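You operate a simulated robot arm through the tools that you are given. There is no shell and no other tool.

You run a simulated robot arm. Do the job below in one go: nothing can be reset, and whatever is moved stays where it is left.

Task
Switch cabinet A on, free the stop button, press on, then ref.
Fine: in that order, each button once; wait for the screen before on, and for the ref run's end; work no other control on the cabinet or readout box.

It is judged by the outcome, as a careful person would: the job done as asked, and still so three seconds after it is handed in. It fails if anything else is knocked over, pushed out of place, dropped, spilled or broken.

Robot
A 6-joint arm with a fingered hand, fixed in place. Base frame: the origin is on the floor under the middle of its stand, x ahead of it, y to its left, z up. Readings come in mm, degrees, newtons and seconds.
With the tool pointing down near the work surface it reaches from about 240 to 780 mm from the base axis. Its first joint turns from -115.0 to 115.0 degrees. Payload 4 kg.
The tool frame sits at the grasp point between the pads (the TCP): z along the fingers, y along the line on which they close. The tips reach 26 mm beyond it. The gripper opens to 164 mm; its body begins 73 mm behind the TCP. The gripper is a hand of 5 fingers: y runs from the thumb to the fingers, the wrist lies at [0, 0, -239] in the tool frame, and closing takes about 1.5 s.
Orientation is that of the tool frame in the base frame, as [roll, pitch, yaw] about the fixed x, y, z axes, in that order (R = Rz(yaw) Ry(pitch) Rx(roll)). With the fingers straight down and closing along the base's y, the tool's x points along the base's -x, its y along +y and its z along -z.

Tools
- The arm moves only by the tool apply_moves. Its argument "plan" is a list of rows, each a list of 6 numbers: the shift along the base's x, y, z in mm, then the turn, a rotation vector about the base's x, y, z in degrees. In form: [[x, y, z, wx, wy, wz], ...]. A call has 1 to 20 rows; each row is the pose to reach, as a shift and turn from the pose commanded when the call began. "grip" is the opening, from 0 (shut) to 1 (fully open), set as the call begins (left out, the last holds). Each row takes 0.2 s and may step no farther than 50 mm and 8.6 degrees from the row before; otherwise, or with a gripper value out of range, the whole call is refused. A pose out of reach is approached as far as the arm can. The call stops where the force on the tool passes 40 N (or 10 N more than at its start, if that is more) or the arm is blocked; 0.2 s more then pass. The fingers move at their own pace (about 45 mm/s each) and stop on an object; they squeeze with about 25 N. The grip force told is the motor's: it shows also when the fingers shut on nothing. Time passes only in rows, and 0.2 s behind the last, so rows that repeat a pose let the fingers close. It gives the time, the measured TCP pose, the force on the tool (base axes), the opening and the grip force at its end, in the units of the frame above (readings bear some noise), with the torque about the TCP (base axes, N m) and any sound that the robot's microphone picked up.
- Cameras (640 x 400 px; columns grow to the right, rows downward): "scene" is fixed at [400.1, -650.2, 1940.3]; the picture's right is [0.96, 0.30, 0.00], its down [0.13, -0.42, -0.90] and it looks along [-0.27, 0.86, -0.44] (base axes); focal length 329 px, centre (320, 200). "wrist" rides on the gripper at [50, -70, -93] in the tool frame; the picture's right is [0.81, 0.59, 0.00], its down [-0.43, 0.60, -0.68] and it looks along [-0.40, 0.55, 0.74] (tool axes); focal length 270 px, centre (320, 200). There is no depth. A picture from a camera that has moved, and an enlarged one, comes with that camera's place and axes in the base frame and with its lens.
- snapshot(camera): a new picture of that camera. It takes no simulated time.
- raise_lower(by): slides the trunk up (or, below 0, down) by that many mm; the arm rides with it, the base frame stays. It gives what a move gives, with no picture.
- finger_targets(finger1, finger2, finger3, finger4, thumb_bend): sets how far each is bent, from 0 (flat) to 1 (curled in); at 0.3 the hand is open as for a grip, at 0.7 the pads meet at the TCP. One left out holds its place. A second passes; each finger stops where it meets its share of the squeeze, and holds until it gets a number again. A gripper value or a shape takes the hand back. It gives what a move gives, with no picture; readings hold the bend of each and the force on the fingers (four entries, about 0 where the hand has none), thumb and palm.
- grasp_type(shape): the hand has 5 fingers and takes this shape, open, in about a second: jaw (thumb against the fingers, like two jaws); tri (thumb and two fingers); tip (a fingertip pinch); poke (one finger out to press); point (the index stretched); flat (the hand flat); cup (the hand cupped); fist (a fist). The gripper value then closes the fingers along that shape, each until it touches; the sizes above hold for jaw. It gives what a move gives, with no picture.
- enlarge(camera, box): a new picture of the part [left, top, right, bottom] of that camera's present view, enlarged. It takes no simulated time.
- hand_in(): hands the job in; it is judged then, once.

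Nothing tells you positions but the pictures and the camera data. Unless the task says otherwise, let go and move clear before handing in.

The tools are called after "Emit:" as name(argument=value, ...) on one line, values as JSON. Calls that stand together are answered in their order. apply_moves: Moves the arm, as the interface text tells. Its arguments: {"type":"object","properties":{"plan":{"type":"array"},"grip":{"type":"number"}},"required":["plan"]} The other tools are called the same way: raise_lower (by) moves the trunk up or down; grasp_type (shape) gives the hand a shape; finger_targets (finger1, finger2, finger3, finger4, thumb_bend) moves the fingers one by one; snapshot (camera) takes a picture; enlarge (camera, box) takes an enlarged picture of a part of a camera's view; hand_in () hands the job in.

At the start:

```text
time_s: 0.0
position: [42.4, 435.7, 1487.0]
tcp_rot: [179.8, 0.0, 179.9]
wrist_force: [-0.2, -0.6, 0.1]
wrist_torque: [0.0, 0.01, 0.02]
gripper_width: 163.9
gripper_force: 0.1
shape: jaw
bend: [0.3, 0.3, 0.3, 0.3, 0.3]
finger forces: [0.1, 0.0, 0.0, 0.0, 0.1, 0.0]
trunk travel left (down, up): [-925.0, 65.0]
```

scene: 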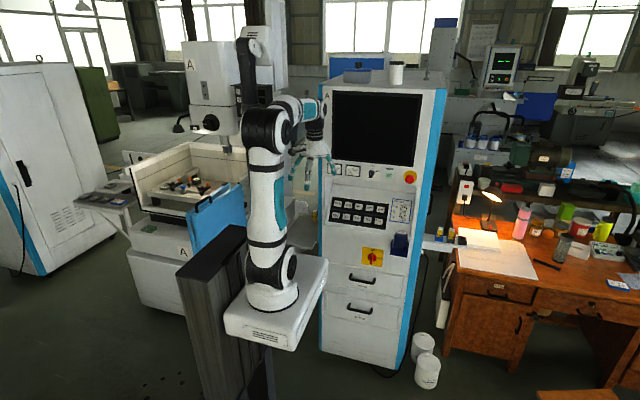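
wrist: 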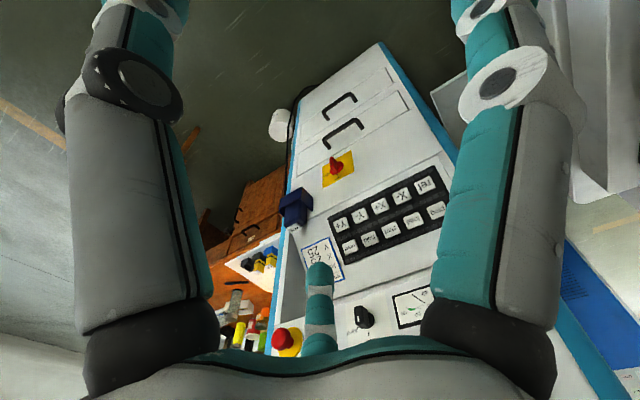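

I see a control cabinet (A) with a dark screen, a keypad, a red/yellow main switch, and a mushroom stop button at the right under the screen. I'll look at enlarged views first to locate the controls.

Emit:
enlarge(camera="scene", box=[320, 150, 430, 220])

Emit:
enlarge(camera="scene", box=[320, 190, 430, 270])

Emit:
enlarge(camera="wrist", box=[220, 120, 480, 360])

Emit:
enlarge(camera="scene", box=[310, 50, 450, 180])

```text
5.71 times, centred on (375, 185) of scene
camera zoom: at [400.1, -650.2, 1940.3], right [0.96, 0.3, 0.0], down [0.13, -0.42, -0.9], along [-0.27, 0.86, -0.44], focal length 1882 px, centre (6, 286)
```

zoom: 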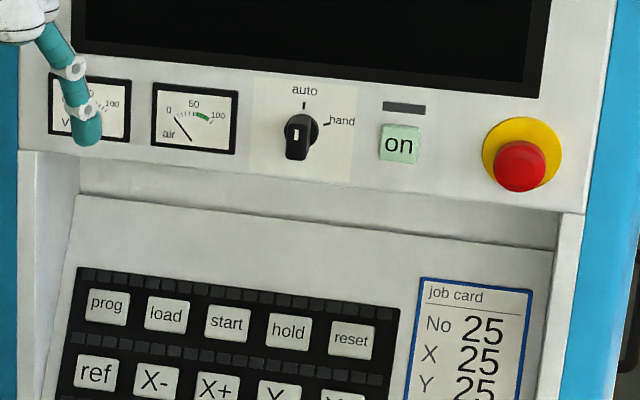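

```text
5.00 times, centred on (375, 230) of scene
camera zoom: at [400.1, -650.2, 1940.3], right [0.96, 0.3, 0.0], down [0.13, -0.42, -0.9], along [-0.27, 0.86, -0.44], focal length 1647 px, centre (45, 50)
```

zoom: 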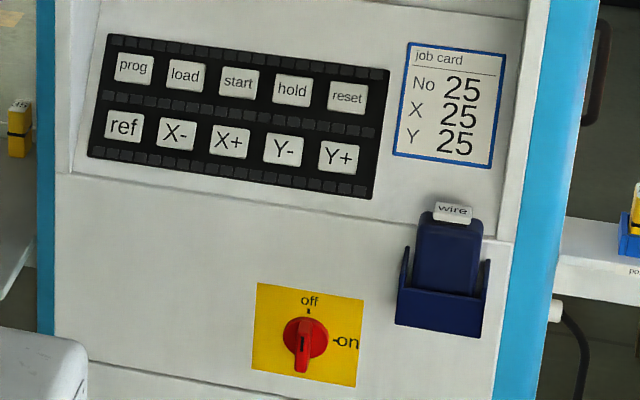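

```text
1.67 times, centred on (350, 240) of wrist
camera zoom: at [-7.6, 366.6, 1581.3], right [-0.81, 0.59, 0.0], down [0.43, 0.59, 0.68], along [0.4, 0.55, -0.73], focal length 450 px, centre (270, 133)
```

zoom: 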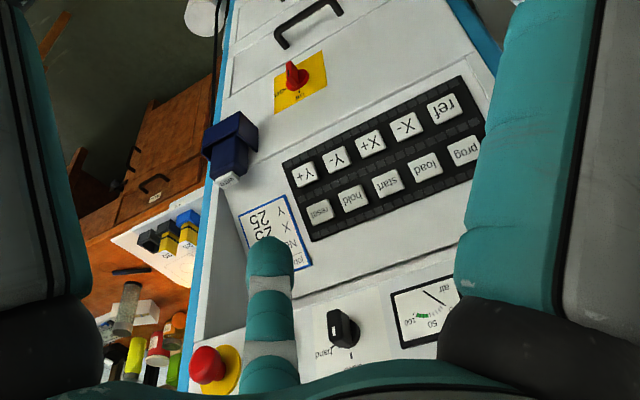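

```text
3.08 times, centred on (380, 115) of scene
camera zoom: at [400.1, -650.2, 1940.3], right [0.96, 0.3, 0.0], down [0.13, -0.42, -0.9], along [-0.27, 0.86, -0.44], focal length 1013 px, centre (135, 462)
```

zoom: 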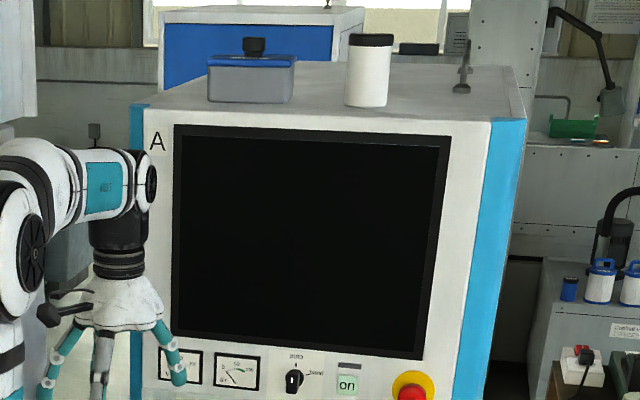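

I can triangulate roughly: stop button near (375, 771, 1378), main switch near (238, 775, 914), "ref" near (31, 802, 1125), and the cabinet front faces -y. I'll zoom further into the individual controls before moving.

Emit:
enlarge(camera="scene", box=[358, 244, 394, 268])

Emit:
enlarge(camera="scene", box=[380, 162, 425, 190])

Emit:
enlarge(camera="wrist", box=[315, 145, 360, 190])

Emit:
enlarge(camera="scene", box=[60, 30, 340, 250])

Emit:
enlarge(camera="scene", box=[430, 30, 640, 260])

```text
16.00 times, centred on (376, 256) of scene
camera zoom: at [400.1, -650.2, 1940.3], right [0.96, 0.3, 0.0], down [0.13, -0.42, -0.9], along [-0.27, 0.86, -0.44], focal length 5270 px, centre (-576, -696)
```

zoom: 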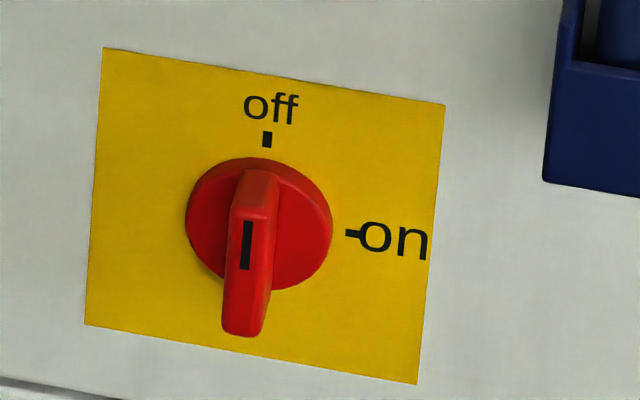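

```text
14.22 times, centred on (402, 176) of scene
camera zoom: at [400.1, -650.2, 1940.3], right [0.96, 0.3, 0.0], down [0.13, -0.42, -0.9], along [-0.27, 0.86, -0.44], focal length 4684 px, centre (-853, 541)
```

zoom: 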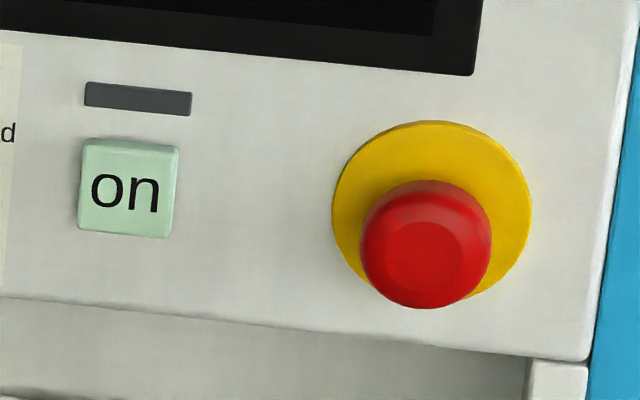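

```text
8.89 times, centred on (338, 168) of wrist
camera zoom: at [-7.6, 366.6, 1581.3], right [-0.81, 0.59, 0.0], down [0.43, 0.59, 0.68], along [0.4, 0.55, -0.73], focal length 2402 px, centre (164, 489)
```

zoom: 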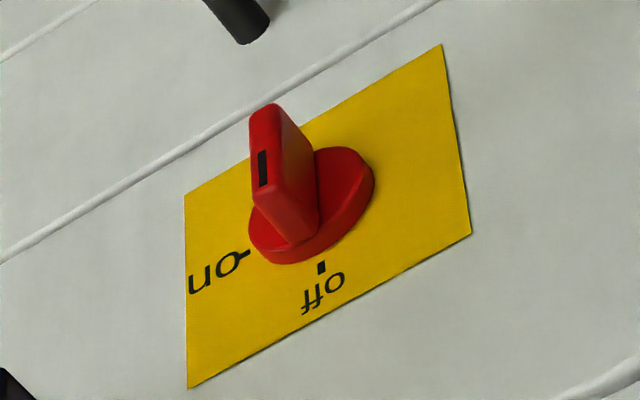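

```text
1.82 times, centred on (200, 140) of scene
camera zoom: at [400.1, -650.2, 1940.3], right [0.96, 0.3, 0.0], down [0.13, -0.42, -0.9], along [-0.27, 0.86, -0.44], focal length 599 px, centre (538, 309)
```

zoom: 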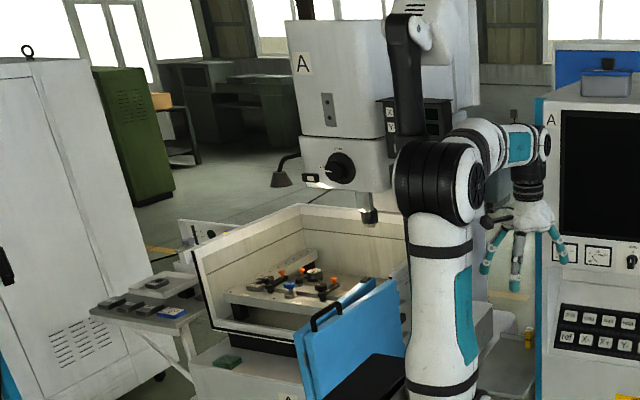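

```text
1.74 times, centred on (535, 145) of scene
camera zoom: at [400.1, -650.2, 1940.3], right [0.96, 0.3, 0.0], down [0.13, -0.42, -0.9], along [-0.27, 0.86, -0.44], focal length 573 px, centre (-54, 296)
```

zoom: 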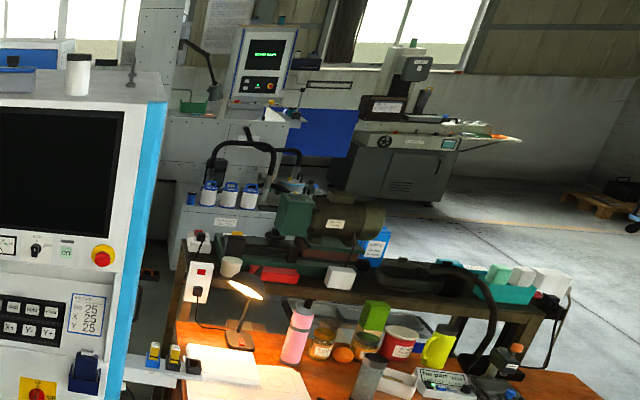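

The main switch handle stands at "off" and must go 90° clockwise to "on"; the stop button is a red mushroom. I'll turn the hand to point at the cabinet (+y), closing horizontally, while staying well in front of it.

Emit:
apply_moves(plan=[[7, 5.6, -5, 4.619, -4.619, 4.619], [14, 11.2, -10, 9.238, -9.238, 9.238], [21, 16.8, -15, 13.856, -13.856, 13.856], [28, 22.4, -20, 18.475, -18.475, 18.475], [35, 28, -25, 23.094, -23.094, 23.094], [42, 33.6, -30, 27.713, -27.713, 27.713], [49, 39.2, -35, 32.332, -32.332, 32.332], [56, 44.8, -40, 36.95, -36.95, 36.95], [63, 50.4, -45, 41.569, -41.569, 41.569], [70, 56, -50, 46.188, -46.188, 46.188], [77, 61.6, -55, 50.807, -50.807, 50.807], [84, 67.2, -60, 55.426, -55.426, 55.426], [91, 72.8, -65, 60.044, -60.044, 60.044], [98, 78.4, -70, 64.663, -64.663, 64.663], [105, 84, -75, 69.282, -69.282, 69.282]])

Emit:
snapshot(camera="scene")

Emit:
snapshot(camera="wrist")

```text
time_s: 3.2
position: [28.8, 528.5, 1432.9]
tcp_rot: [-170.3, 89.2, -84.4]
wrist_force: [0.5, 0.4, -0.2]
wrist_torque: [0.02, 0.02, -0.04]
gripper_width: 163.8
gripper_force: 0.1
shape: jaw
bend: [0.3, 0.3, 0.3, 0.3, 0.3]
finger forces: [0.1, 0.0, 0.0, 0.0, 0.1, 0.1]
out of reach, approached as far as the arm can: row 13, 14, 15
trunk travel left (down, up): [-925.0, 65.0]
```

```text
taken
```

scene: 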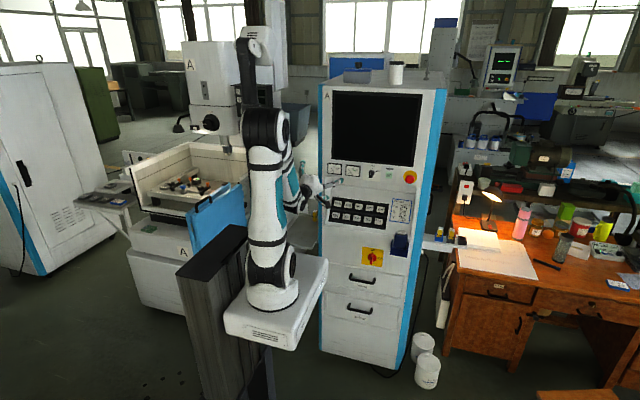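

```text
taken
camera wrist: at [90.5, 430.2, 1384.9], right [-0.59, 0.03, -0.81], down [-0.64, -0.63, 0.44], along [-0.5, 0.78, 0.39], focal length 270 px, centre (320, 200)
```

wrist: 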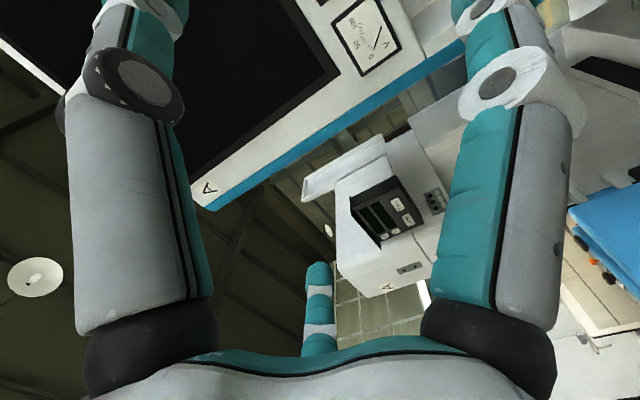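

The arm couldn't reach the last part of that pose (too folded near its base): TCP is at about (29, 529, 1433), hand nearly facing the cabinet. I'll ease forward a little and see how the commanded pose is tracked.

Emit:
apply_moves(plan=[[0, 15, 0, 0, 0, 0], [0, 30, 0, 0, 0, 0]])

```text
time_s: 3.8
position: [27.2, 556.6, 1432.2]
tcp_rot: [-176.4, 89.2, -90.6]
wrist_force: [-0.7, 0.6, 0.7]
wrist_torque: [-0.01, 0.0, -0.01]
gripper_width: 163.8
gripper_force: 0.1
shape: jaw
bend: [0.3, 0.3, 0.3, 0.3, 0.3]
finger forces: [0.1, 0.1, 0.0, 0.0, 0.0, 0.0]
trunk travel left (down, up): [-925.0, 65.0]
```

The commanded pose follows the actual one, good. Now I'll slide right toward the switch's x, correcting the small 4° yaw error, keeping tips well short of the cabinet.

Emit:
apply_moves(plan=[[20, 10, 0, 0, 0, 0.5], [45, 20, 0, 0, 0, 1], [75, 30, 0, 0, 0, 1.5], [105, 40, 0, 0, 0, 2], [135, 50, 0, 0, 0, 2.5], [160, 60, 0, 0, 0, 3], [185, 60, 0, 0, 0, 3.6], [210, 60, 0, 0, 0, 4.2]])

Emit:
snapshot(camera="wrist")

Emit:
snapshot(camera="scene")

```text
time_s: 5.6
position: [70.8, 624.1, 1468.2]
tcp_rot: [-174.1, 87.6, -92.2]
wrist_force: [-0.3, 0.3, -0.1]
wrist_torque: [0.03, 0.0, 0.0]
gripper_width: 164.0
gripper_force: 0.0
shape: jaw
bend: [0.3, 0.3, 0.3, 0.3, 0.3]
finger forces: [0.0, 0.1, 0.0, 0.1, 0.1, 0.0]
out of reach, approached as far as the arm can: row 1, 2, 3, 4, 5, 6, 7, 8
trunk travel left (down, up): [-925.0, 65.0]
```

```text
taken
camera wrist: at [126.3, 519.5, 1423.1], right [-0.58, 0.05, -0.81], down [-0.68, -0.57, 0.46], along [-0.44, 0.82, 0.37], focal length 270 px, centre (320, 200)
```

wrist: 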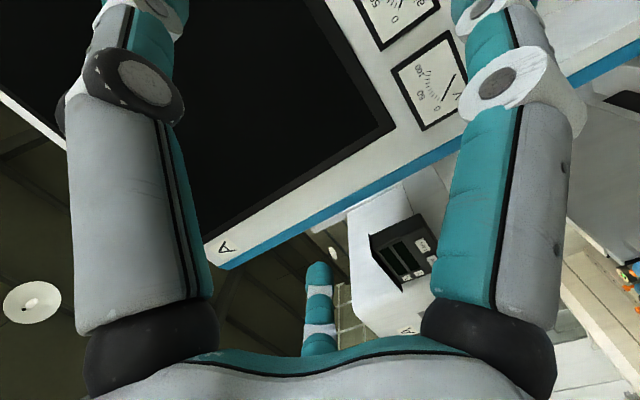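

```text
taken
```

scene: 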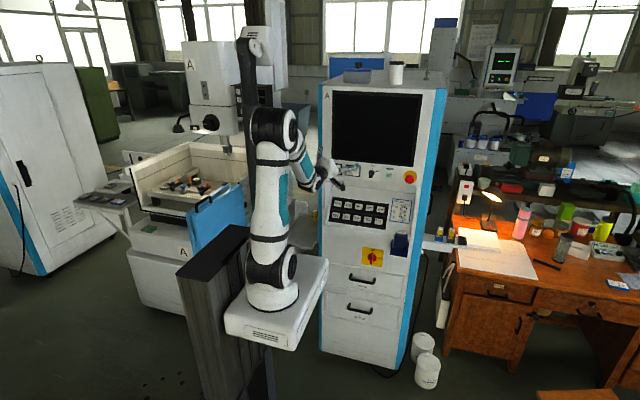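

The arm hits some joint limit in this roll. I'll test rolling the hand back about the y axis (toward fingers-up) to see if the reach frees up.

Emit:
apply_moves(plan=[[0, 0, 0, 0, 8, 0], [0, 0, 0, 0, 16, 0], [0, 0, 0, 0, 24, 0], [0, 0, 0, 0, 32, 0], [0, 0, 0, 0, 40, 0], [20, 0, 0, 0, 40, 0], [40, 0, 0, 0, 40, 0]])

```text
time_s: 7.2
position: [69.1, 623.5, 1473.6]
tcp_rot: [101.5, 50.0, -177.9]
wrist_force: [0.2, 0.4, 0.7]
wrist_torque: [-0.01, 0.02, -0.01]
gripper_width: 163.8
gripper_force: 0.0
shape: jaw
bend: [0.3, 0.3, 0.3, 0.3, 0.3]
finger forces: [0.0, 0.0, 0.0, 0.0, 0.1, 0.0]
out of reach, approached as far as the arm can: row 3, 4, 5, 6, 7
trunk travel left (down, up): [-925.0, 65.0]
```

The limit seems to come from the wrist being too folded, not the roll. I'll lower the trunk so the hand works above the shoulder level, then extend.

Emit:
raise_lower(by=-650)

Emit:
snapshot(camera="scene")

Emit:
snapshot(camera="wrist")

```text
refused: -650 is not a number from -400 to 400
```

```text
taken
```

scene: 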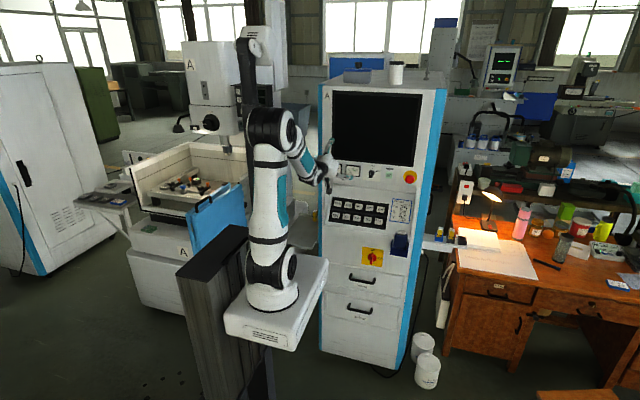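

```text
taken
camera wrist: at [78.2, 518.4, 1404.5], right [-0.97, 0.08, -0.25], down [-0.25, -0.56, 0.79], along [-0.07, 0.83, 0.56], focal length 270 px, centre (320, 200)
```

wrist: 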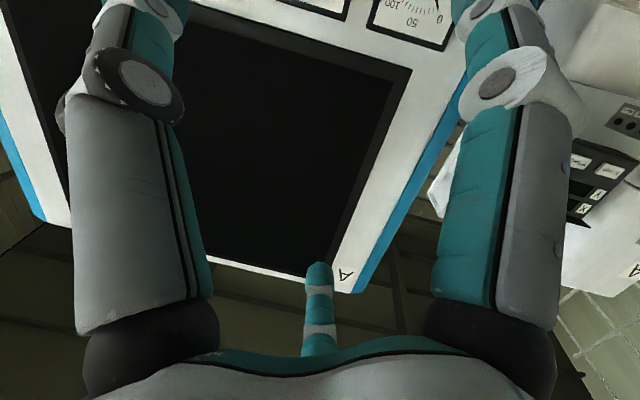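

Trunk moves are limited to 400 mm a call; I'll lower in two steps with the hand clear of the cabinet.

Emit:
raise_lower(by=-400)

Emit:
snapshot(camera="scene")

```text
time_s: 11.0
position: [69.1, 623.6, 1074.2]
tcp_rot: [101.4, 50.0, -177.9]
wrist_force: [-0.3, -0.3, 0.2]
wrist_torque: [0.01, 0.01, 0.01]
gripper_width: 163.7
gripper_force: 0.0
shape: jaw
bend: [0.3, 0.3, 0.3, 0.3, 0.3]
finger forces: [0.1, 0.0, 0.0, 0.1, 0.0, 0.0]
trunk travel left (down, up): [-525.0, 465.0]
```

```text
taken
```

scene: 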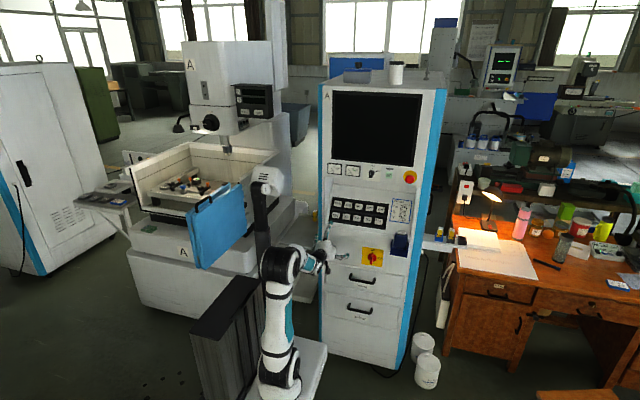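

Now the hand is in front of the keypad at z≈1074 with about 120 mm clearance. I'll raise the TCP with the arm and straighten it to point exactly along +y.

Emit:
apply_moves(plan=[[0, 0, 35, 0, 0, 0], [10, 0, 70, 1, 0, 1], [20, 5, 105, 2.5, 0, 2], [30, 10, 140, 4, 0, 3.5], [45, 15, 165, 5.5, 0, 5], [60, 20, 180, 7.37, 0, 6.74], [80, 20, 180, 7.37, 0, 6.74]])

```text
time_s: 12.6
position: [94.9, 648.9, 1248.8]
tcp_rot: [100.3, 50.5, -178.8]
wrist_force: [-0.3, 0.2, -0.6]
wrist_torque: [-0.01, -0.02, 0.02]
gripper_width: 164.0
gripper_force: 0.0
shape: jaw
bend: [0.3, 0.3, 0.3, 0.3, 0.3]
finger forces: [0.0, 0.0, 0.0, 0.1, 0.0, 0.1]
out of reach, approached as far as the arm can: row 3, 4, 5, 6, 7
trunk travel left (down, up): [-525.0, 465.0]
```

Still blocked in x and yaw, so I want to look at the arm's geometry to understand which joint limits it.

Emit:
enlarge(camera="scene", box=[220, 150, 420, 400])

Emit:
snapshot(camera="wrist")

```text
1.60 times, centred on (320, 275) of scene
camera zoom: at [400.1, -650.2, 1940.3], right [0.96, 0.3, 0.0], down [0.13, -0.42, -0.9], along [-0.27, 0.86, -0.44], focal length 527 px, centre (320, 80)
```

zoom: 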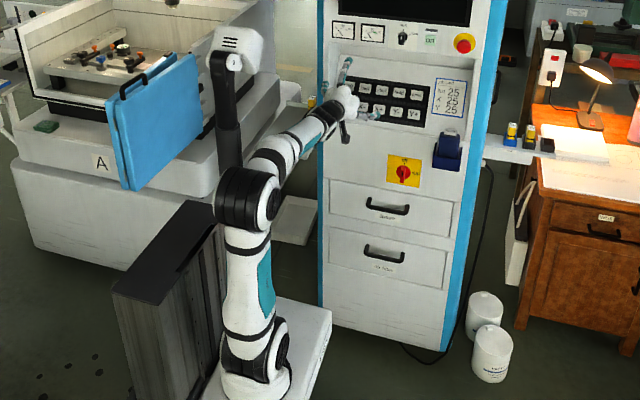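

```text
taken
camera wrist: at [104.9, 544.6, 1177.4], right [-0.96, 0.08, -0.26], down [-0.26, -0.57, 0.78], along [-0.08, 0.82, 0.57], focal length 270 px, centre (320, 200)
```

wrist: 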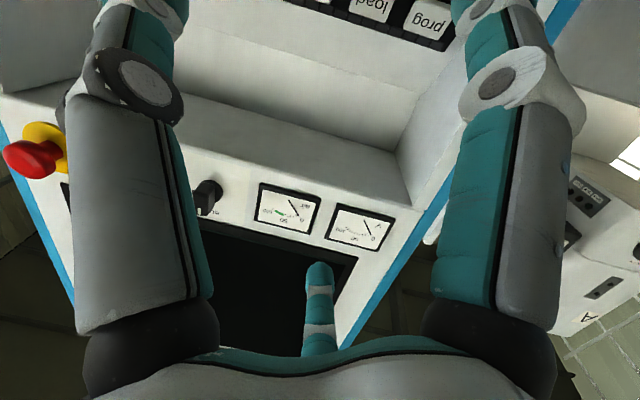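

The forearm and hand are now in line, which looks like a wrist singularity. I'll probe with small pure rotations to learn what's free.

Emit:
apply_moves(plan=[[0, 0, 0, 3, 0, 0], [0, 0, 0, 6, 0, 0]])

Emit:
apply_moves(plan=[[0, 0, 0, 0, 0, -4], [0, 0, 0, 0, 0, -8]])

Emit:
apply_moves(plan=[[0, 0, 30, 0, 0, 0], [0, 0, 60, 0, 0, 0], [0, 0, 90, 0, 0, 0]])

```text
time_s: 13.2
position: [62.6, 644.5, 1275.9]
tcp_rot: [83.1, 49.6, 170.3]
wrist_force: [-0.5, 0.6, 0.1]
wrist_torque: [-0.01, 0.03, -0.02]
gripper_width: 163.7
gripper_force: 0.1
shape: jaw
bend: [0.3, 0.3, 0.3, 0.3, 0.3]
finger forces: [0.0, 0.0, 0.1, 0.0, 0.1, 0.0]
out of reach, approached as far as the arm can: row 1, 2
trunk travel left (down, up): [-525.0, 465.0]
```

```text
time_s: 13.8
position: [65.7, 644.1, 1277.4]
tcp_rot: [83.2, 49.6, 162.4]
wrist_force: [-0.5, 0.5, -0.9]
wrist_torque: [0.01, 0.01, -0.01]
gripper_width: 163.8
gripper_force: 0.1
shape: jaw
bend: [0.3, 0.3, 0.3, 0.3, 0.3]
finger forces: [0.0, 0.1, 0.1, 0.0, 0.1, 0.0]
trunk travel left (down, up): [-525.0, 465.0]
```

```text
time_s: 14.6
position: [65.6, 645.3, 1367.3]
tcp_rot: [83.2, 49.6, 162.5]
wrist_force: [0.8, -0.2, -0.3]
wrist_torque: [-0.03, 0.0, 0.0]
gripper_width: 163.9
gripper_force: 0.1
shape: jaw
bend: [0.3, 0.3, 0.3, 0.3, 0.3]
finger forces: [0.0, 0.0, 0.0, 0.0, 0.0, 0.0]
trunk travel left (down, up): [-525.0, 465.0]
```

That passed through the singularity and moves work again. Now try shifting right, then correcting the yaw.

Emit:
apply_moves(plan=[[25, 0, 0, 0, 0, 0], [50, 0, 0, 0, 0, 0], [75, 0, 0, 0, 0, 0], [100, 0, 0, 0, 0, 0]])

Emit:
apply_moves(plan=[[0, 0, 0, 0, 0, 4], [0, 0, 0, 0, 0, 8], [0, 0, 0, 0, 0, 12.4]])

```text
time_s: 15.6
position: [166.0, 644.8, 1366.1]
tcp_rot: [83.3, 49.7, 162.4]
wrist_force: [-0.3, -0.4, 0.1]
wrist_torque: [-0.03, 0.0, -0.01]
gripper_width: 163.9
gripper_force: 0.1
shape: jaw
bend: [0.3, 0.3, 0.3, 0.3, 0.3]
finger forces: [0.0, 0.1, 0.0, 0.1, 0.0, 0.1]
trunk travel left (down, up): [-525.0, 465.0]
```

```text
time_s: 16.4
position: [149.2, 649.4, 1342.2]
tcp_rot: [95.8, 49.6, 176.2]
wrist_force: [0.3, -1.1, -1.1]
wrist_torque: [-0.04, 0.01, 0.01]
gripper_width: 163.8
gripper_force: 0.1
shape: jaw
bend: [0.3, 0.3, 0.3, 0.3, 0.3]
finger forces: [0.1, 0.0, 0.0, 0.0, 0.0, 0.1]
out of reach, approached as far as the arm can: row 1, 2, 3
trunk travel left (down, up): [-525.0, 465.0]
```

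I'm near the singularity again. I'll pitch the hand up first to cross it cleanly, then lower the hand relative to the shoulder so the wrist stays bent well away from it.

Emit:
apply_moves(plan=[[0, 0, 0, 5, 0, 0], [0, 0, 0, 10, 0, 0], [0, 0, 0, 15, 0, 0], [0, 0, 0, 20, 0, 0]])

Emit:
apply_moves(plan=[[0, 0, -30, 0, 0, 0], [0, 0, -60, 0, 0, 0], [0, 0, -90, 0, 0, 0], [0, 0, -120, 0, 0, 0]])

```text
time_s: 17.4
position: [61.8, 651.0, 1391.2]
tcp_rot: [58.5, 42.5, 150.6]
wrist_force: [-0.2, 0.4, -0.4]
wrist_torque: [0.04, 0.0, 0.0]
gripper_width: 163.8
gripper_force: 0.2
shape: jaw
bend: [0.3, 0.3, 0.3, 0.3, 0.3]
finger forces: [0.0, 0.1, 0.0, 0.1, 0.0, 0.0]
out of reach, approached as far as the arm can: row 1, 2, 3, 4
trunk travel left (down, up): [-525.0, 465.0]
```

```text
time_s: 18.4
position: [47.9, 648.2, 1275.4]
tcp_rot: [59.2, 42.2, 150.0]
wrist_force: [0.9, 1.0, -0.3]
wrist_torque: [0.0, -0.01, -0.03]
gripper_width: 163.9
gripper_force: 0.0
shape: jaw
bend: [0.3, 0.3, 0.3, 0.3, 0.3]
finger forces: [0.1, 0.1, 0.0, 0.0, 0.0, 0.0]
out of reach, approached as far as the arm can: row 2, 3, 4
trunk travel left (down, up): [-525.0, 465.0]
```

Now the hand is pitched up ~22° and probably clear of the singular line. I'll reduce the pitch partly and test yaw and x motion from here.

Emit:
apply_moves(plan=[[0, 0, 0, -4, 0, 0], [0, 0, 0, -8, 0, 0], [0, 0, 0, -12, 0, 0]])

Emit:
apply_moves(plan=[[20, 0, 0, 0, 0, 0], [40, 0, 0, 0, 0, 0], [60, 0, 0, 0, 0, 0], [80, 0, 0, 0, 0, 0]])

Emit:
apply_moves(plan=[[0, 0, 0, 0, 0, 3], [0, 0, 0, 0, 0, 6]])

Emit:
enlarge(camera="scene", box=[220, 150, 420, 400])

```text
time_s: 19.2
position: [47.6, 647.4, 1276.0]
tcp_rot: [74.3, 47.5, 161.7]
wrist_force: [0.3, -0.7, -0.1]
wrist_torque: [0.02, 0.02, -0.03]
gripper_width: 164.1
gripper_force: 0.0
shape: jaw
bend: [0.3, 0.3, 0.3, 0.3, 0.3]
finger forces: [0.1, 0.0, 0.0, 0.1, 0.1, 0.1]
trunk travel left (down, up): [-525.0, 465.0]
```

```text
time_s: 20.2
position: [95.7, 652.4, 1285.2]
tcp_rot: [75.1, 47.2, 160.4]
wrist_force: [0.3, 0.5, -0.2]
wrist_torque: [-0.04, 0.0, -0.02]
gripper_width: 163.7
gripper_force: 0.0
shape: jaw
bend: [0.3, 0.3, 0.3, 0.3, 0.3]
finger forces: [0.0, 0.0, 0.0, 0.1, 0.0, 0.1]
out of reach, approached as far as the arm can: row 2, 3, 4
trunk travel left (down, up): [-525.0, 465.0]
```

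```text
time_s: 20.8
position: [94.9, 650.9, 1284.9]
tcp_rot: [75.1, 47.2, 160.3]
wrist_force: [0.0, 0.8, 1.1]
wrist_torque: [0.0, -0.04, 0.0]
gripper_width: 164.1
gripper_force: 0.1
shape: jaw
bend: [0.3, 0.3, 0.3, 0.3, 0.3]
finger forces: [0.0, 0.0, 0.1, 0.0, 0.0, 0.1]
out of reach, approached as far as the arm can: row 1, 2
trunk travel left (down, up): [-525.0, 465.0]
```

```text
1.60 times, centred on (320, 275) of scene
camera zoom: at [400.1, -650.2, 1940.3], right [0.96, 0.3, 0.0], down [0.13, -0.42, -0.9], along [-0.27, 0.86, -0.44], focal length 527 px, centre (320, 80)
```

zoom: 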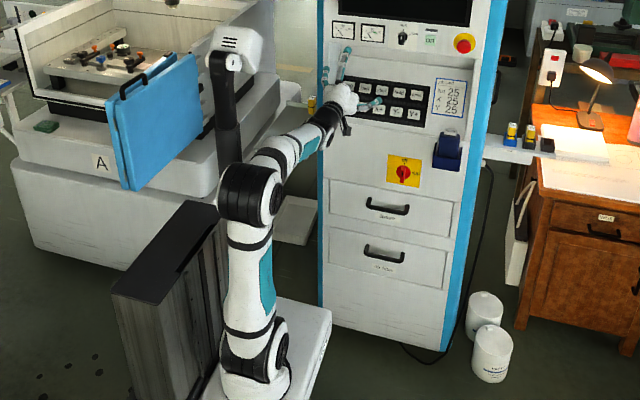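

Yaw to the left is hard-blocked in this wrist branch, so the arm needs the other wrist branch (hand bent down/left relative to the forearm). I'll pitch the hand back down to re-enter the start branch.

Emit:
apply_moves(plan=[[0, 0, 0, -8, 0, 0], [0, 0, 0, -16, 0, 0], [0, 0, 0, -24, 0, 0], [0, 0, 0, -32, 0, 0], [0, 0, 0, -40, 0, 0], [0, 0, 0, -48, 0, 0], [0, 0, 0, -56, 0, 0]])

Emit:
snapshot(camera="scene")

```text
time_s: 22.4
position: [92.7, 649.5, 1284.9]
tcp_rot: [152.5, 36.8, -143.0]
wrist_force: [0.5, 0.0, -0.4]
wrist_torque: [-0.02, 0.05, 0.02]
gripper_width: 163.8
gripper_force: 0.1
shape: jaw
bend: [0.3, 0.3, 0.3, 0.3, 0.3]
finger forces: [0.1, 0.0, 0.1, 0.0, 0.1, 0.0]
out of reach, approached as far as the arm can: row 3, 4
trunk travel left (down, up): [-525.0, 465.0]
```

```text
taken
```

scene: 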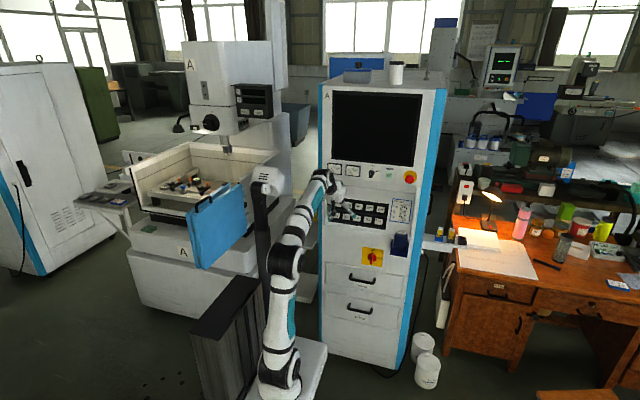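

Back in the original branch, pitched 45° down. Now test yawing left (about +z), which should be free here.

Emit:
apply_moves(plan=[[0, 0, 0, 0, 0, 8], [0, 0, 0, 0, 0, 16], [0, 0, 0, 0, 0, 24], [0, 0, 0, 0, 0, 30]])

Emit:
apply_moves(plan=[[30, 0, 0, 0, 0, 0], [60, 0, 0, 0, 0, 0], [90, 0, 0, 0, 0, 0], [120, 0, 0, 0, 0, 0]])

```text
time_s: 23.4
position: [92.6, 649.6, 1285.4]
tcp_rot: [152.4, 36.9, -113.1]
wrist_force: [-0.2, 0.4, -0.6]
wrist_torque: [0.0, 0.01, -0.02]
gripper_width: 164.0
gripper_force: 0.0
shape: jaw
bend: [0.3, 0.3, 0.3, 0.3, 0.3]
finger forces: [0.0, 0.0, 0.0, 0.0, 0.1, 0.1]
trunk travel left (down, up): [-525.0, 465.0]
```

```text
time_s: 24.4
position: [211.3, 648.5, 1285.2]
tcp_rot: [152.4, 36.8, -113.2]
wrist_force: [0.1, 0.1, 0.6]
wrist_torque: [0.01, 0.0, 0.01]
gripper_width: 164.0
gripper_force: 0.0
shape: jaw
bend: [0.3, 0.3, 0.3, 0.3, 0.3]
finger forces: [0.0, 0.0, 0.0, 0.0, 0.0, 0.0]
trunk travel left (down, up): [-525.0, 465.0]
```

Both are free now. Next, raise the hand to level while keeping it yawed left, then bring the yaw back to straight +y.

Emit:
apply_moves(plan=[[0, 0, 0, 7.13, 2.32, 0], [0, 0, 0, 14.26, 4.64, 0], [0, 0, 0, 21.4, 6.96, 0], [0, 0, 0, 28.5, 9.28, 0], [0, 0, 0, 35.66, 11.6, 0], [0, 0, 0, 42.8, 13.9, 0]])

Emit:
apply_moves(plan=[[0, 0, 0, 0, 0, -6], [0, 0, 0, 0, 0, -12], [0, 0, 0, 0, 0, -18]])

Emit:
snapshot(camera="scene")

Emit:
snapshot(camera="wrist")

```text
time_s: 25.8
position: [213.9, 647.5, 1286.3]
tcp_rot: [90.2, 58.3, -161.9]
wrist_force: [-0.1, 0.2, -0.1]
wrist_torque: [-0.03, -0.01, -0.01]
gripper_width: 163.9
gripper_force: 0.0
shape: jaw
bend: [0.3, 0.3, 0.3, 0.3, 0.3]
finger forces: [0.0, 0.1, 0.0, 0.0, 0.0, 0.0]
trunk travel left (down, up): [-525.0, 465.0]
```

```text
time_s: 26.6
position: [220.3, 647.0, 1307.8]
tcp_rot: [92.3, 57.9, -177.8]
wrist_force: [0.4, 0.4, 0.1]
wrist_torque: [0.02, 0.01, -0.01]
gripper_width: 164.0
gripper_force: 0.1
shape: jaw
bend: [0.3, 0.3, 0.3, 0.3, 0.3]
finger forces: [0.0, 0.0, 0.1, 0.1, 0.0, 0.1]
out of reach, approached as far as the arm can: row 2, 3
trunk travel left (down, up): [-525.0, 465.0]
```

```text
taken
```

scene: 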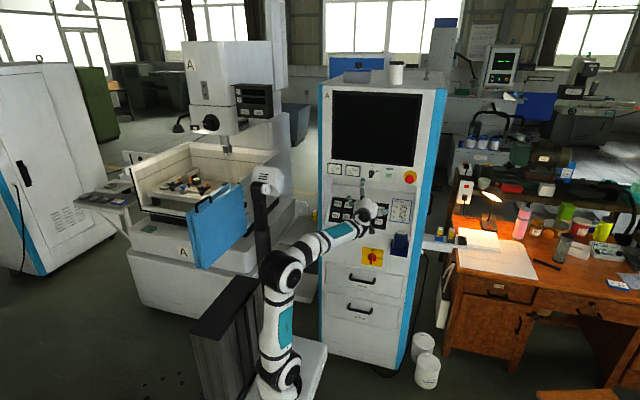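

```text
taken
camera wrist: at [253.5, 551.4, 1230.7], right [-0.93, -0.01, -0.37], down [-0.27, -0.66, 0.7], along [-0.26, 0.75, 0.61], focal length 270 px, centre (320, 200)
```

wrist: 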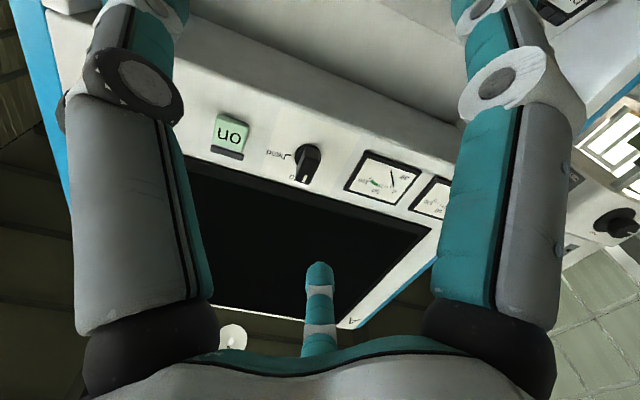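

The hand is now level pointing at +y at (220, 647, 1308). The wrist wants to be higher relative to the shoulder, so I'll lower the trunk and compensate with the arm on the way to the switch's height.

Emit:
raise_lower(by=-300)

Emit:
apply_moves(plan=[[5, 0, 30, 0, 0, 0], [10, 0, 60, 0, 0, 0], [15, 0, 90, 0, 0, 0], [18, 0, 120, 0, 0, 0]])

Emit:
snapshot(camera="scene")

Emit:
snapshot(camera="wrist")

```text
time_s: 29.6
position: [220.7, 646.4, 1006.5]
tcp_rot: [92.3, 57.9, -177.7]
wrist_force: [-0.1, -0.2, 0.0]
wrist_torque: [0.02, -0.03, 0.06]
gripper_width: 163.9
gripper_force: 0.1
shape: jaw
bend: [0.3, 0.3, 0.3, 0.3, 0.3]
finger forces: [0.1, 0.0, 0.0, 0.0, 0.0, 0.0]
trunk travel left (down, up): [-225.0, 765.0]
```

```text
time_s: 30.6
position: [237.1, 645.5, 1126.8]
tcp_rot: [92.5, 57.9, -177.6]
wrist_force: [-0.5, -0.6, -0.2]
wrist_torque: [-0.02, -0.02, 0.01]
gripper_width: 163.9
gripper_force: 0.0
shape: jaw
bend: [0.3, 0.3, 0.3, 0.3, 0.3]
finger forces: [0.0, 0.0, 0.1, 0.0, 0.0, 0.0]
trunk travel left (down, up): [-225.0, 765.0]
```

```text
taken
```

scene: 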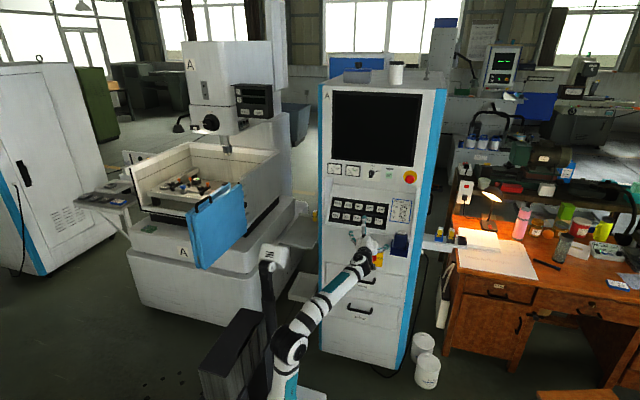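

```text
taken
camera wrist: at [270.6, 550.9, 1049.3], right [-0.93, -0.01, -0.37], down [-0.27, -0.66, 0.7], along [-0.26, 0.75, 0.61], focal length 270 px, centre (320, 200)
```

wrist: 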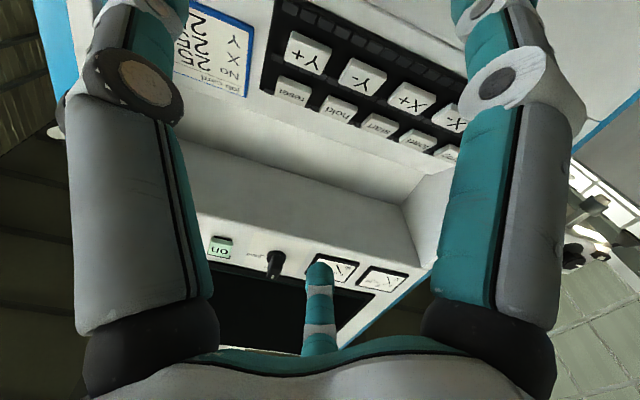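

Everything's free now at (237, 645, 1127), hand level. Lowering the trunk to the switch height, partially closing the hand, and rolling it so it closes horizontally.

Emit:
raise_lower(by=-210)

Emit:
apply_moves(plan=[[0, 0, 0, 0, -8, 0], [0, 0, 0, 0, -16, 0], [0, 0, 0, 0, -24, 0], [0, 0, 0, 0, -32, 0]], grip=0.5)

Emit:
snapshot(camera="wrist")

Emit:
enlarge(camera="scene", box=[330, 220, 430, 282])

```text
time_s: 32.9
position: [239.7, 645.5, 917.1]
tcp_rot: [92.4, 57.9, -177.7]
wrist_force: [1.0, 0.4, 0.1]
wrist_torque: [0.01, 0.01, 0.0]
gripper_width: 163.9
gripper_force: 0.0
shape: jaw
bend: [0.3, 0.3, 0.3, 0.3, 0.3]
finger forces: [0.0, 0.1, 0.1, 0.0, 0.0, 0.0]
trunk travel left (down, up): [-15.0, 975.0]
```

```text
time_s: 33.9
position: [238.7, 646.5, 916.0]
tcp_rot: [-178.6, 88.8, -88.8]
wrist_force: [-0.4, -0.4, 1.1]
wrist_torque: [0.02, -0.01, 0.0]
gripper_width: 82.6
gripper_force: 0.0
shape: jaw
bend: [0.37, 0.37, 0.37, 0.37, 0.7]
finger forces: [0.0, 0.0, 0.0, 0.1, 0.1, 0.0]
trunk travel left (down, up): [-15.0, 975.0]
```

```text
taken
camera wrist: at [307.1, 551.4, 868.6], right [-0.59, -0.01, -0.81], down [-0.6, -0.66, 0.45], along [-0.54, 0.75, 0.38], focal length 270 px, centre (320, 200)
```

wrist: 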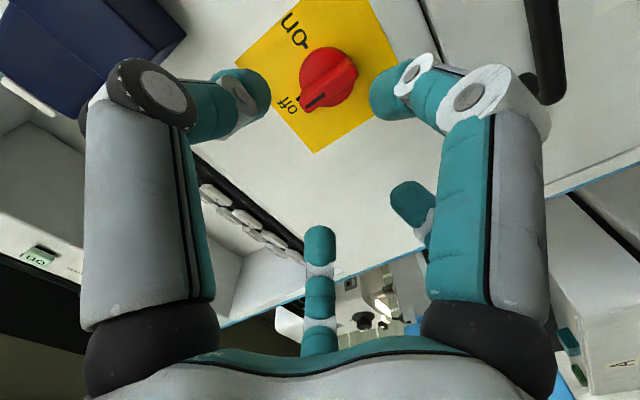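

```text
6.40 times, centred on (380, 251) of scene
camera zoom: at [400.1, -650.2, 1940.3], right [0.96, 0.3, 0.0], down [0.13, -0.42, -0.9], along [-0.27, 0.86, -0.44], focal length 2108 px, centre (-64, -126)
```

zoom: 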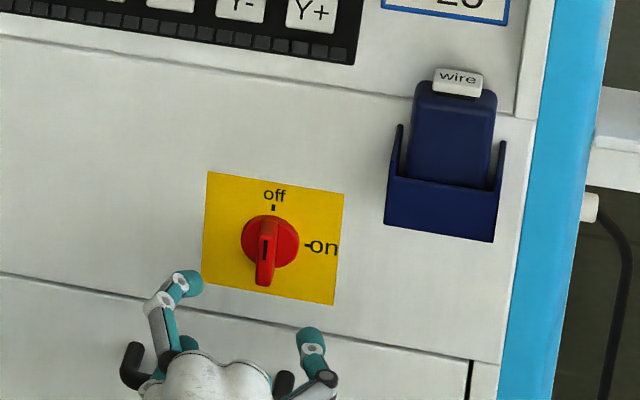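

The hand faces the switch squarely. I'll zoom in with the wrist camera to pin down the knob's exact position.

Emit:
enlarge(camera="wrist", box=[230, 0, 410, 160])

Emit:
enlarge(camera="scene", box=[340, 240, 400, 280])

```text
2.50 times, centred on (320, 80) of wrist
camera zoom: at [307.1, 551.4, 868.6], right [-0.59, -0.01, -0.81], down [-0.6, -0.66, 0.45], along [-0.54, 0.75, 0.38], focal length 676 px, centre (320, 500)
```

zoom: 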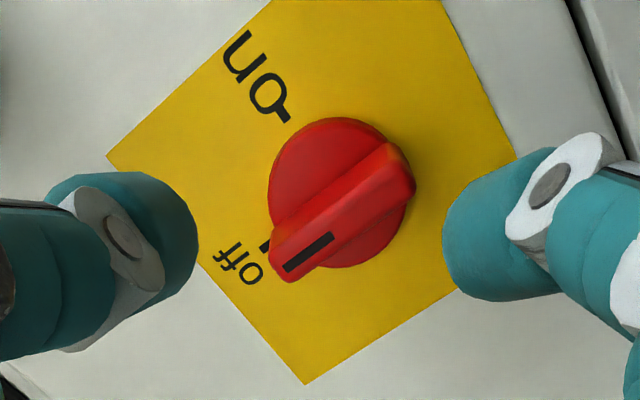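

```text
10.00 times, centred on (370, 260) of scene
camera zoom: at [400.1, -650.2, 1940.3], right [0.96, 0.3, 0.0], down [0.13, -0.42, -0.9], along [-0.27, 0.86, -0.44], focal length 3293 px, centre (-180, -400)
```

zoom: 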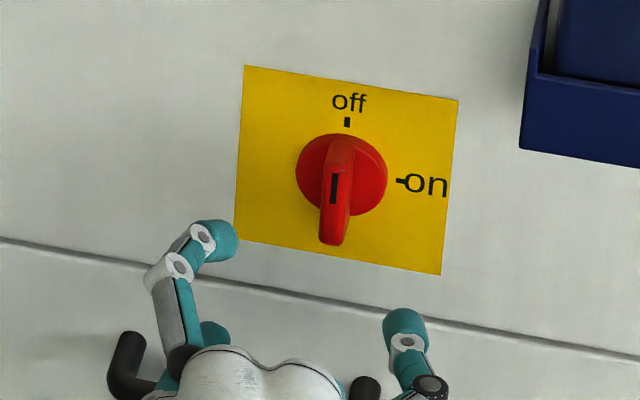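

The wrist view puts the knob axis at about x 242, z 904, with the fin's front near y 763. I'll move closer, aligned with it, and re-check from there before gripping.

Emit:
apply_moves(plan=[[1, 15, -4, 1.2, 0, 0], [2, 30, -8, 1.2, 0, 0], [3.5, 45, -12, 1.2, 0, 0]])

Emit:
snapshot(camera="wrist")

Emit:
enlarge(camera="scene", box=[340, 240, 400, 280])

```text
time_s: 34.7
position: [239.9, 692.4, 905.2]
tcp_rot: [94.9, 90.0, -175.4]
wrist_force: [-0.7, -0.3, 0.2]
wrist_torque: [-0.02, -0.01, 0.01]
gripper_width: 82.6
gripper_force: 0.1
shape: jaw
bend: [0.37, 0.37, 0.37, 0.37, 0.7]
finger forces: [0.0, 0.1, 0.1, 0.0, 0.0, 0.0]
trunk travel left (down, up): [-15.0, 975.0]
```

```text
taken
camera wrist: at [308.6, 598.0, 856.0], right [-0.59, 0.0, -0.81], down [-0.6, -0.67, 0.43], along [-0.54, 0.74, 0.4], focal length 270 px, centre (320, 200)
```

wrist: 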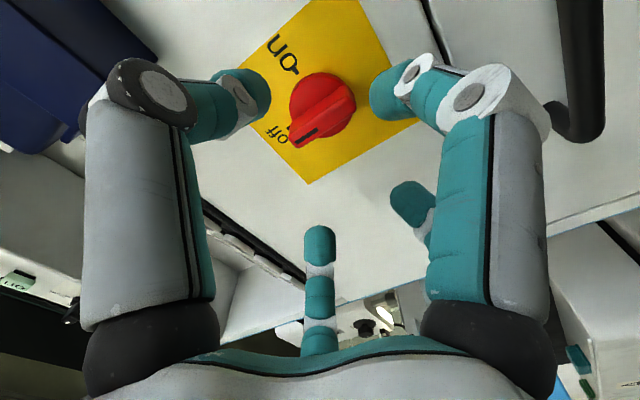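

```text
10.00 times, centred on (370, 260) of scene
camera zoom: at [400.1, -650.2, 1940.3], right [0.96, 0.3, 0.0], down [0.13, -0.42, -0.9], along [-0.27, 0.86, -0.44], focal length 3293 px, centre (-180, -400)
```

zoom: 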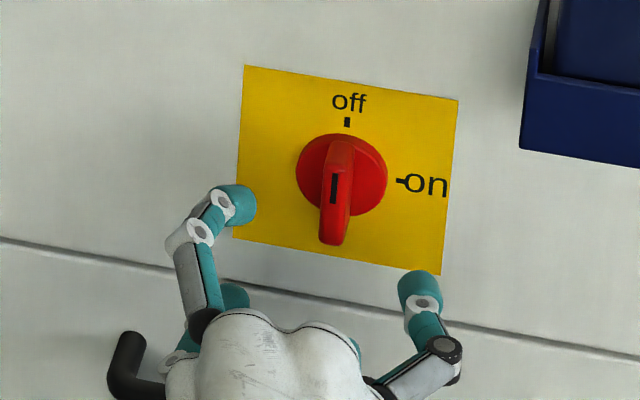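

Emit:
enlarge(camera="wrist", box=[220, 30, 420, 160])

Emit:
enlarge(camera="scene", box=[340, 250, 400, 290])

```text
3.08 times, centred on (320, 95) of wrist
camera zoom: at [308.6, 598.0, 856.0], right [-0.59, 0.0, -0.81], down [-0.6, -0.67, 0.43], along [-0.54, 0.74, 0.4], focal length 832 px, centre (320, 523)
```

zoom: 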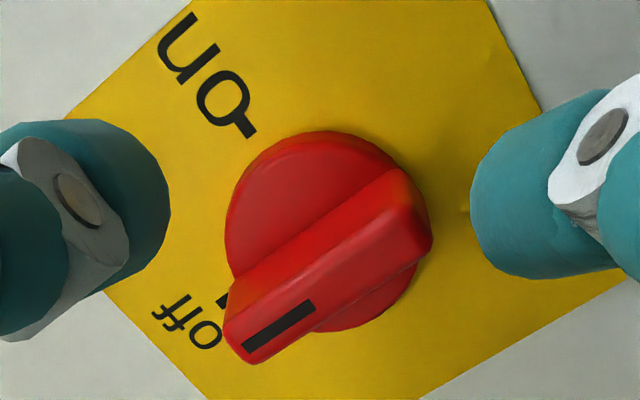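

```text
10.00 times, centred on (370, 270) of scene
camera zoom: at [400.1, -650.2, 1940.3], right [0.96, 0.3, 0.0], down [0.13, -0.42, -0.9], along [-0.27, 0.86, -0.44], focal length 3293 px, centre (-180, -500)
```

zoom: 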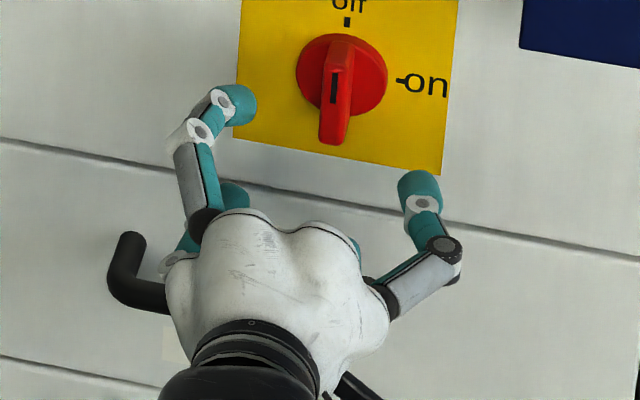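

The knob axis checks out at about (240.5, –, 904), fin spanning z 880–928 with its front at y≈763. I want to understand the fingers' layout before gripping, so I'll zoom on the hand.

Emit:
enlarge(camera="scene", box=[348, 264, 394, 294])

Emit:
enlarge(camera="wrist", box=[180, 150, 460, 360])

```text
13.33 times, centred on (371, 279) of scene
camera zoom: at [400.1, -650.2, 1940.3], right [0.96, 0.3, 0.0], down [0.13, -0.42, -0.9], along [-0.27, 0.86, -0.44], focal length 4391 px, centre (-360, -853)
```

zoom: 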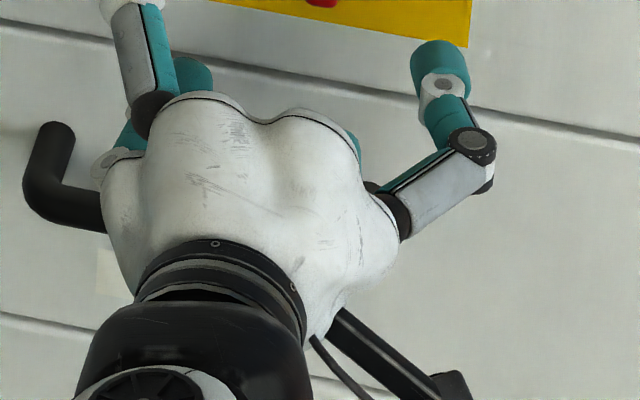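

```text
1.90 times, centred on (320, 255) of wrist
camera zoom: at [308.6, 598.0, 856.0], right [-0.59, 0.0, -0.81], down [-0.6, -0.67, 0.43], along [-0.54, 0.74, 0.4], focal length 515 px, centre (320, 95)
```

zoom: 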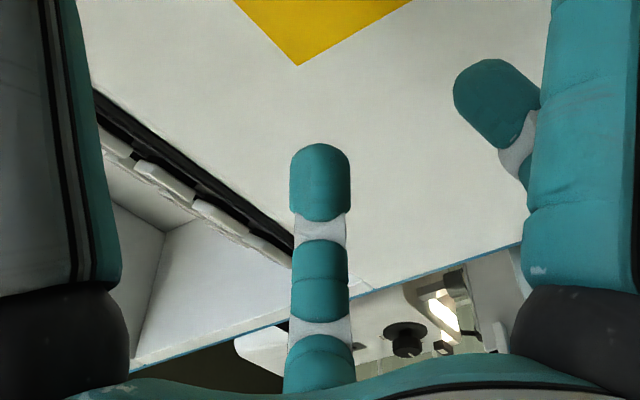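

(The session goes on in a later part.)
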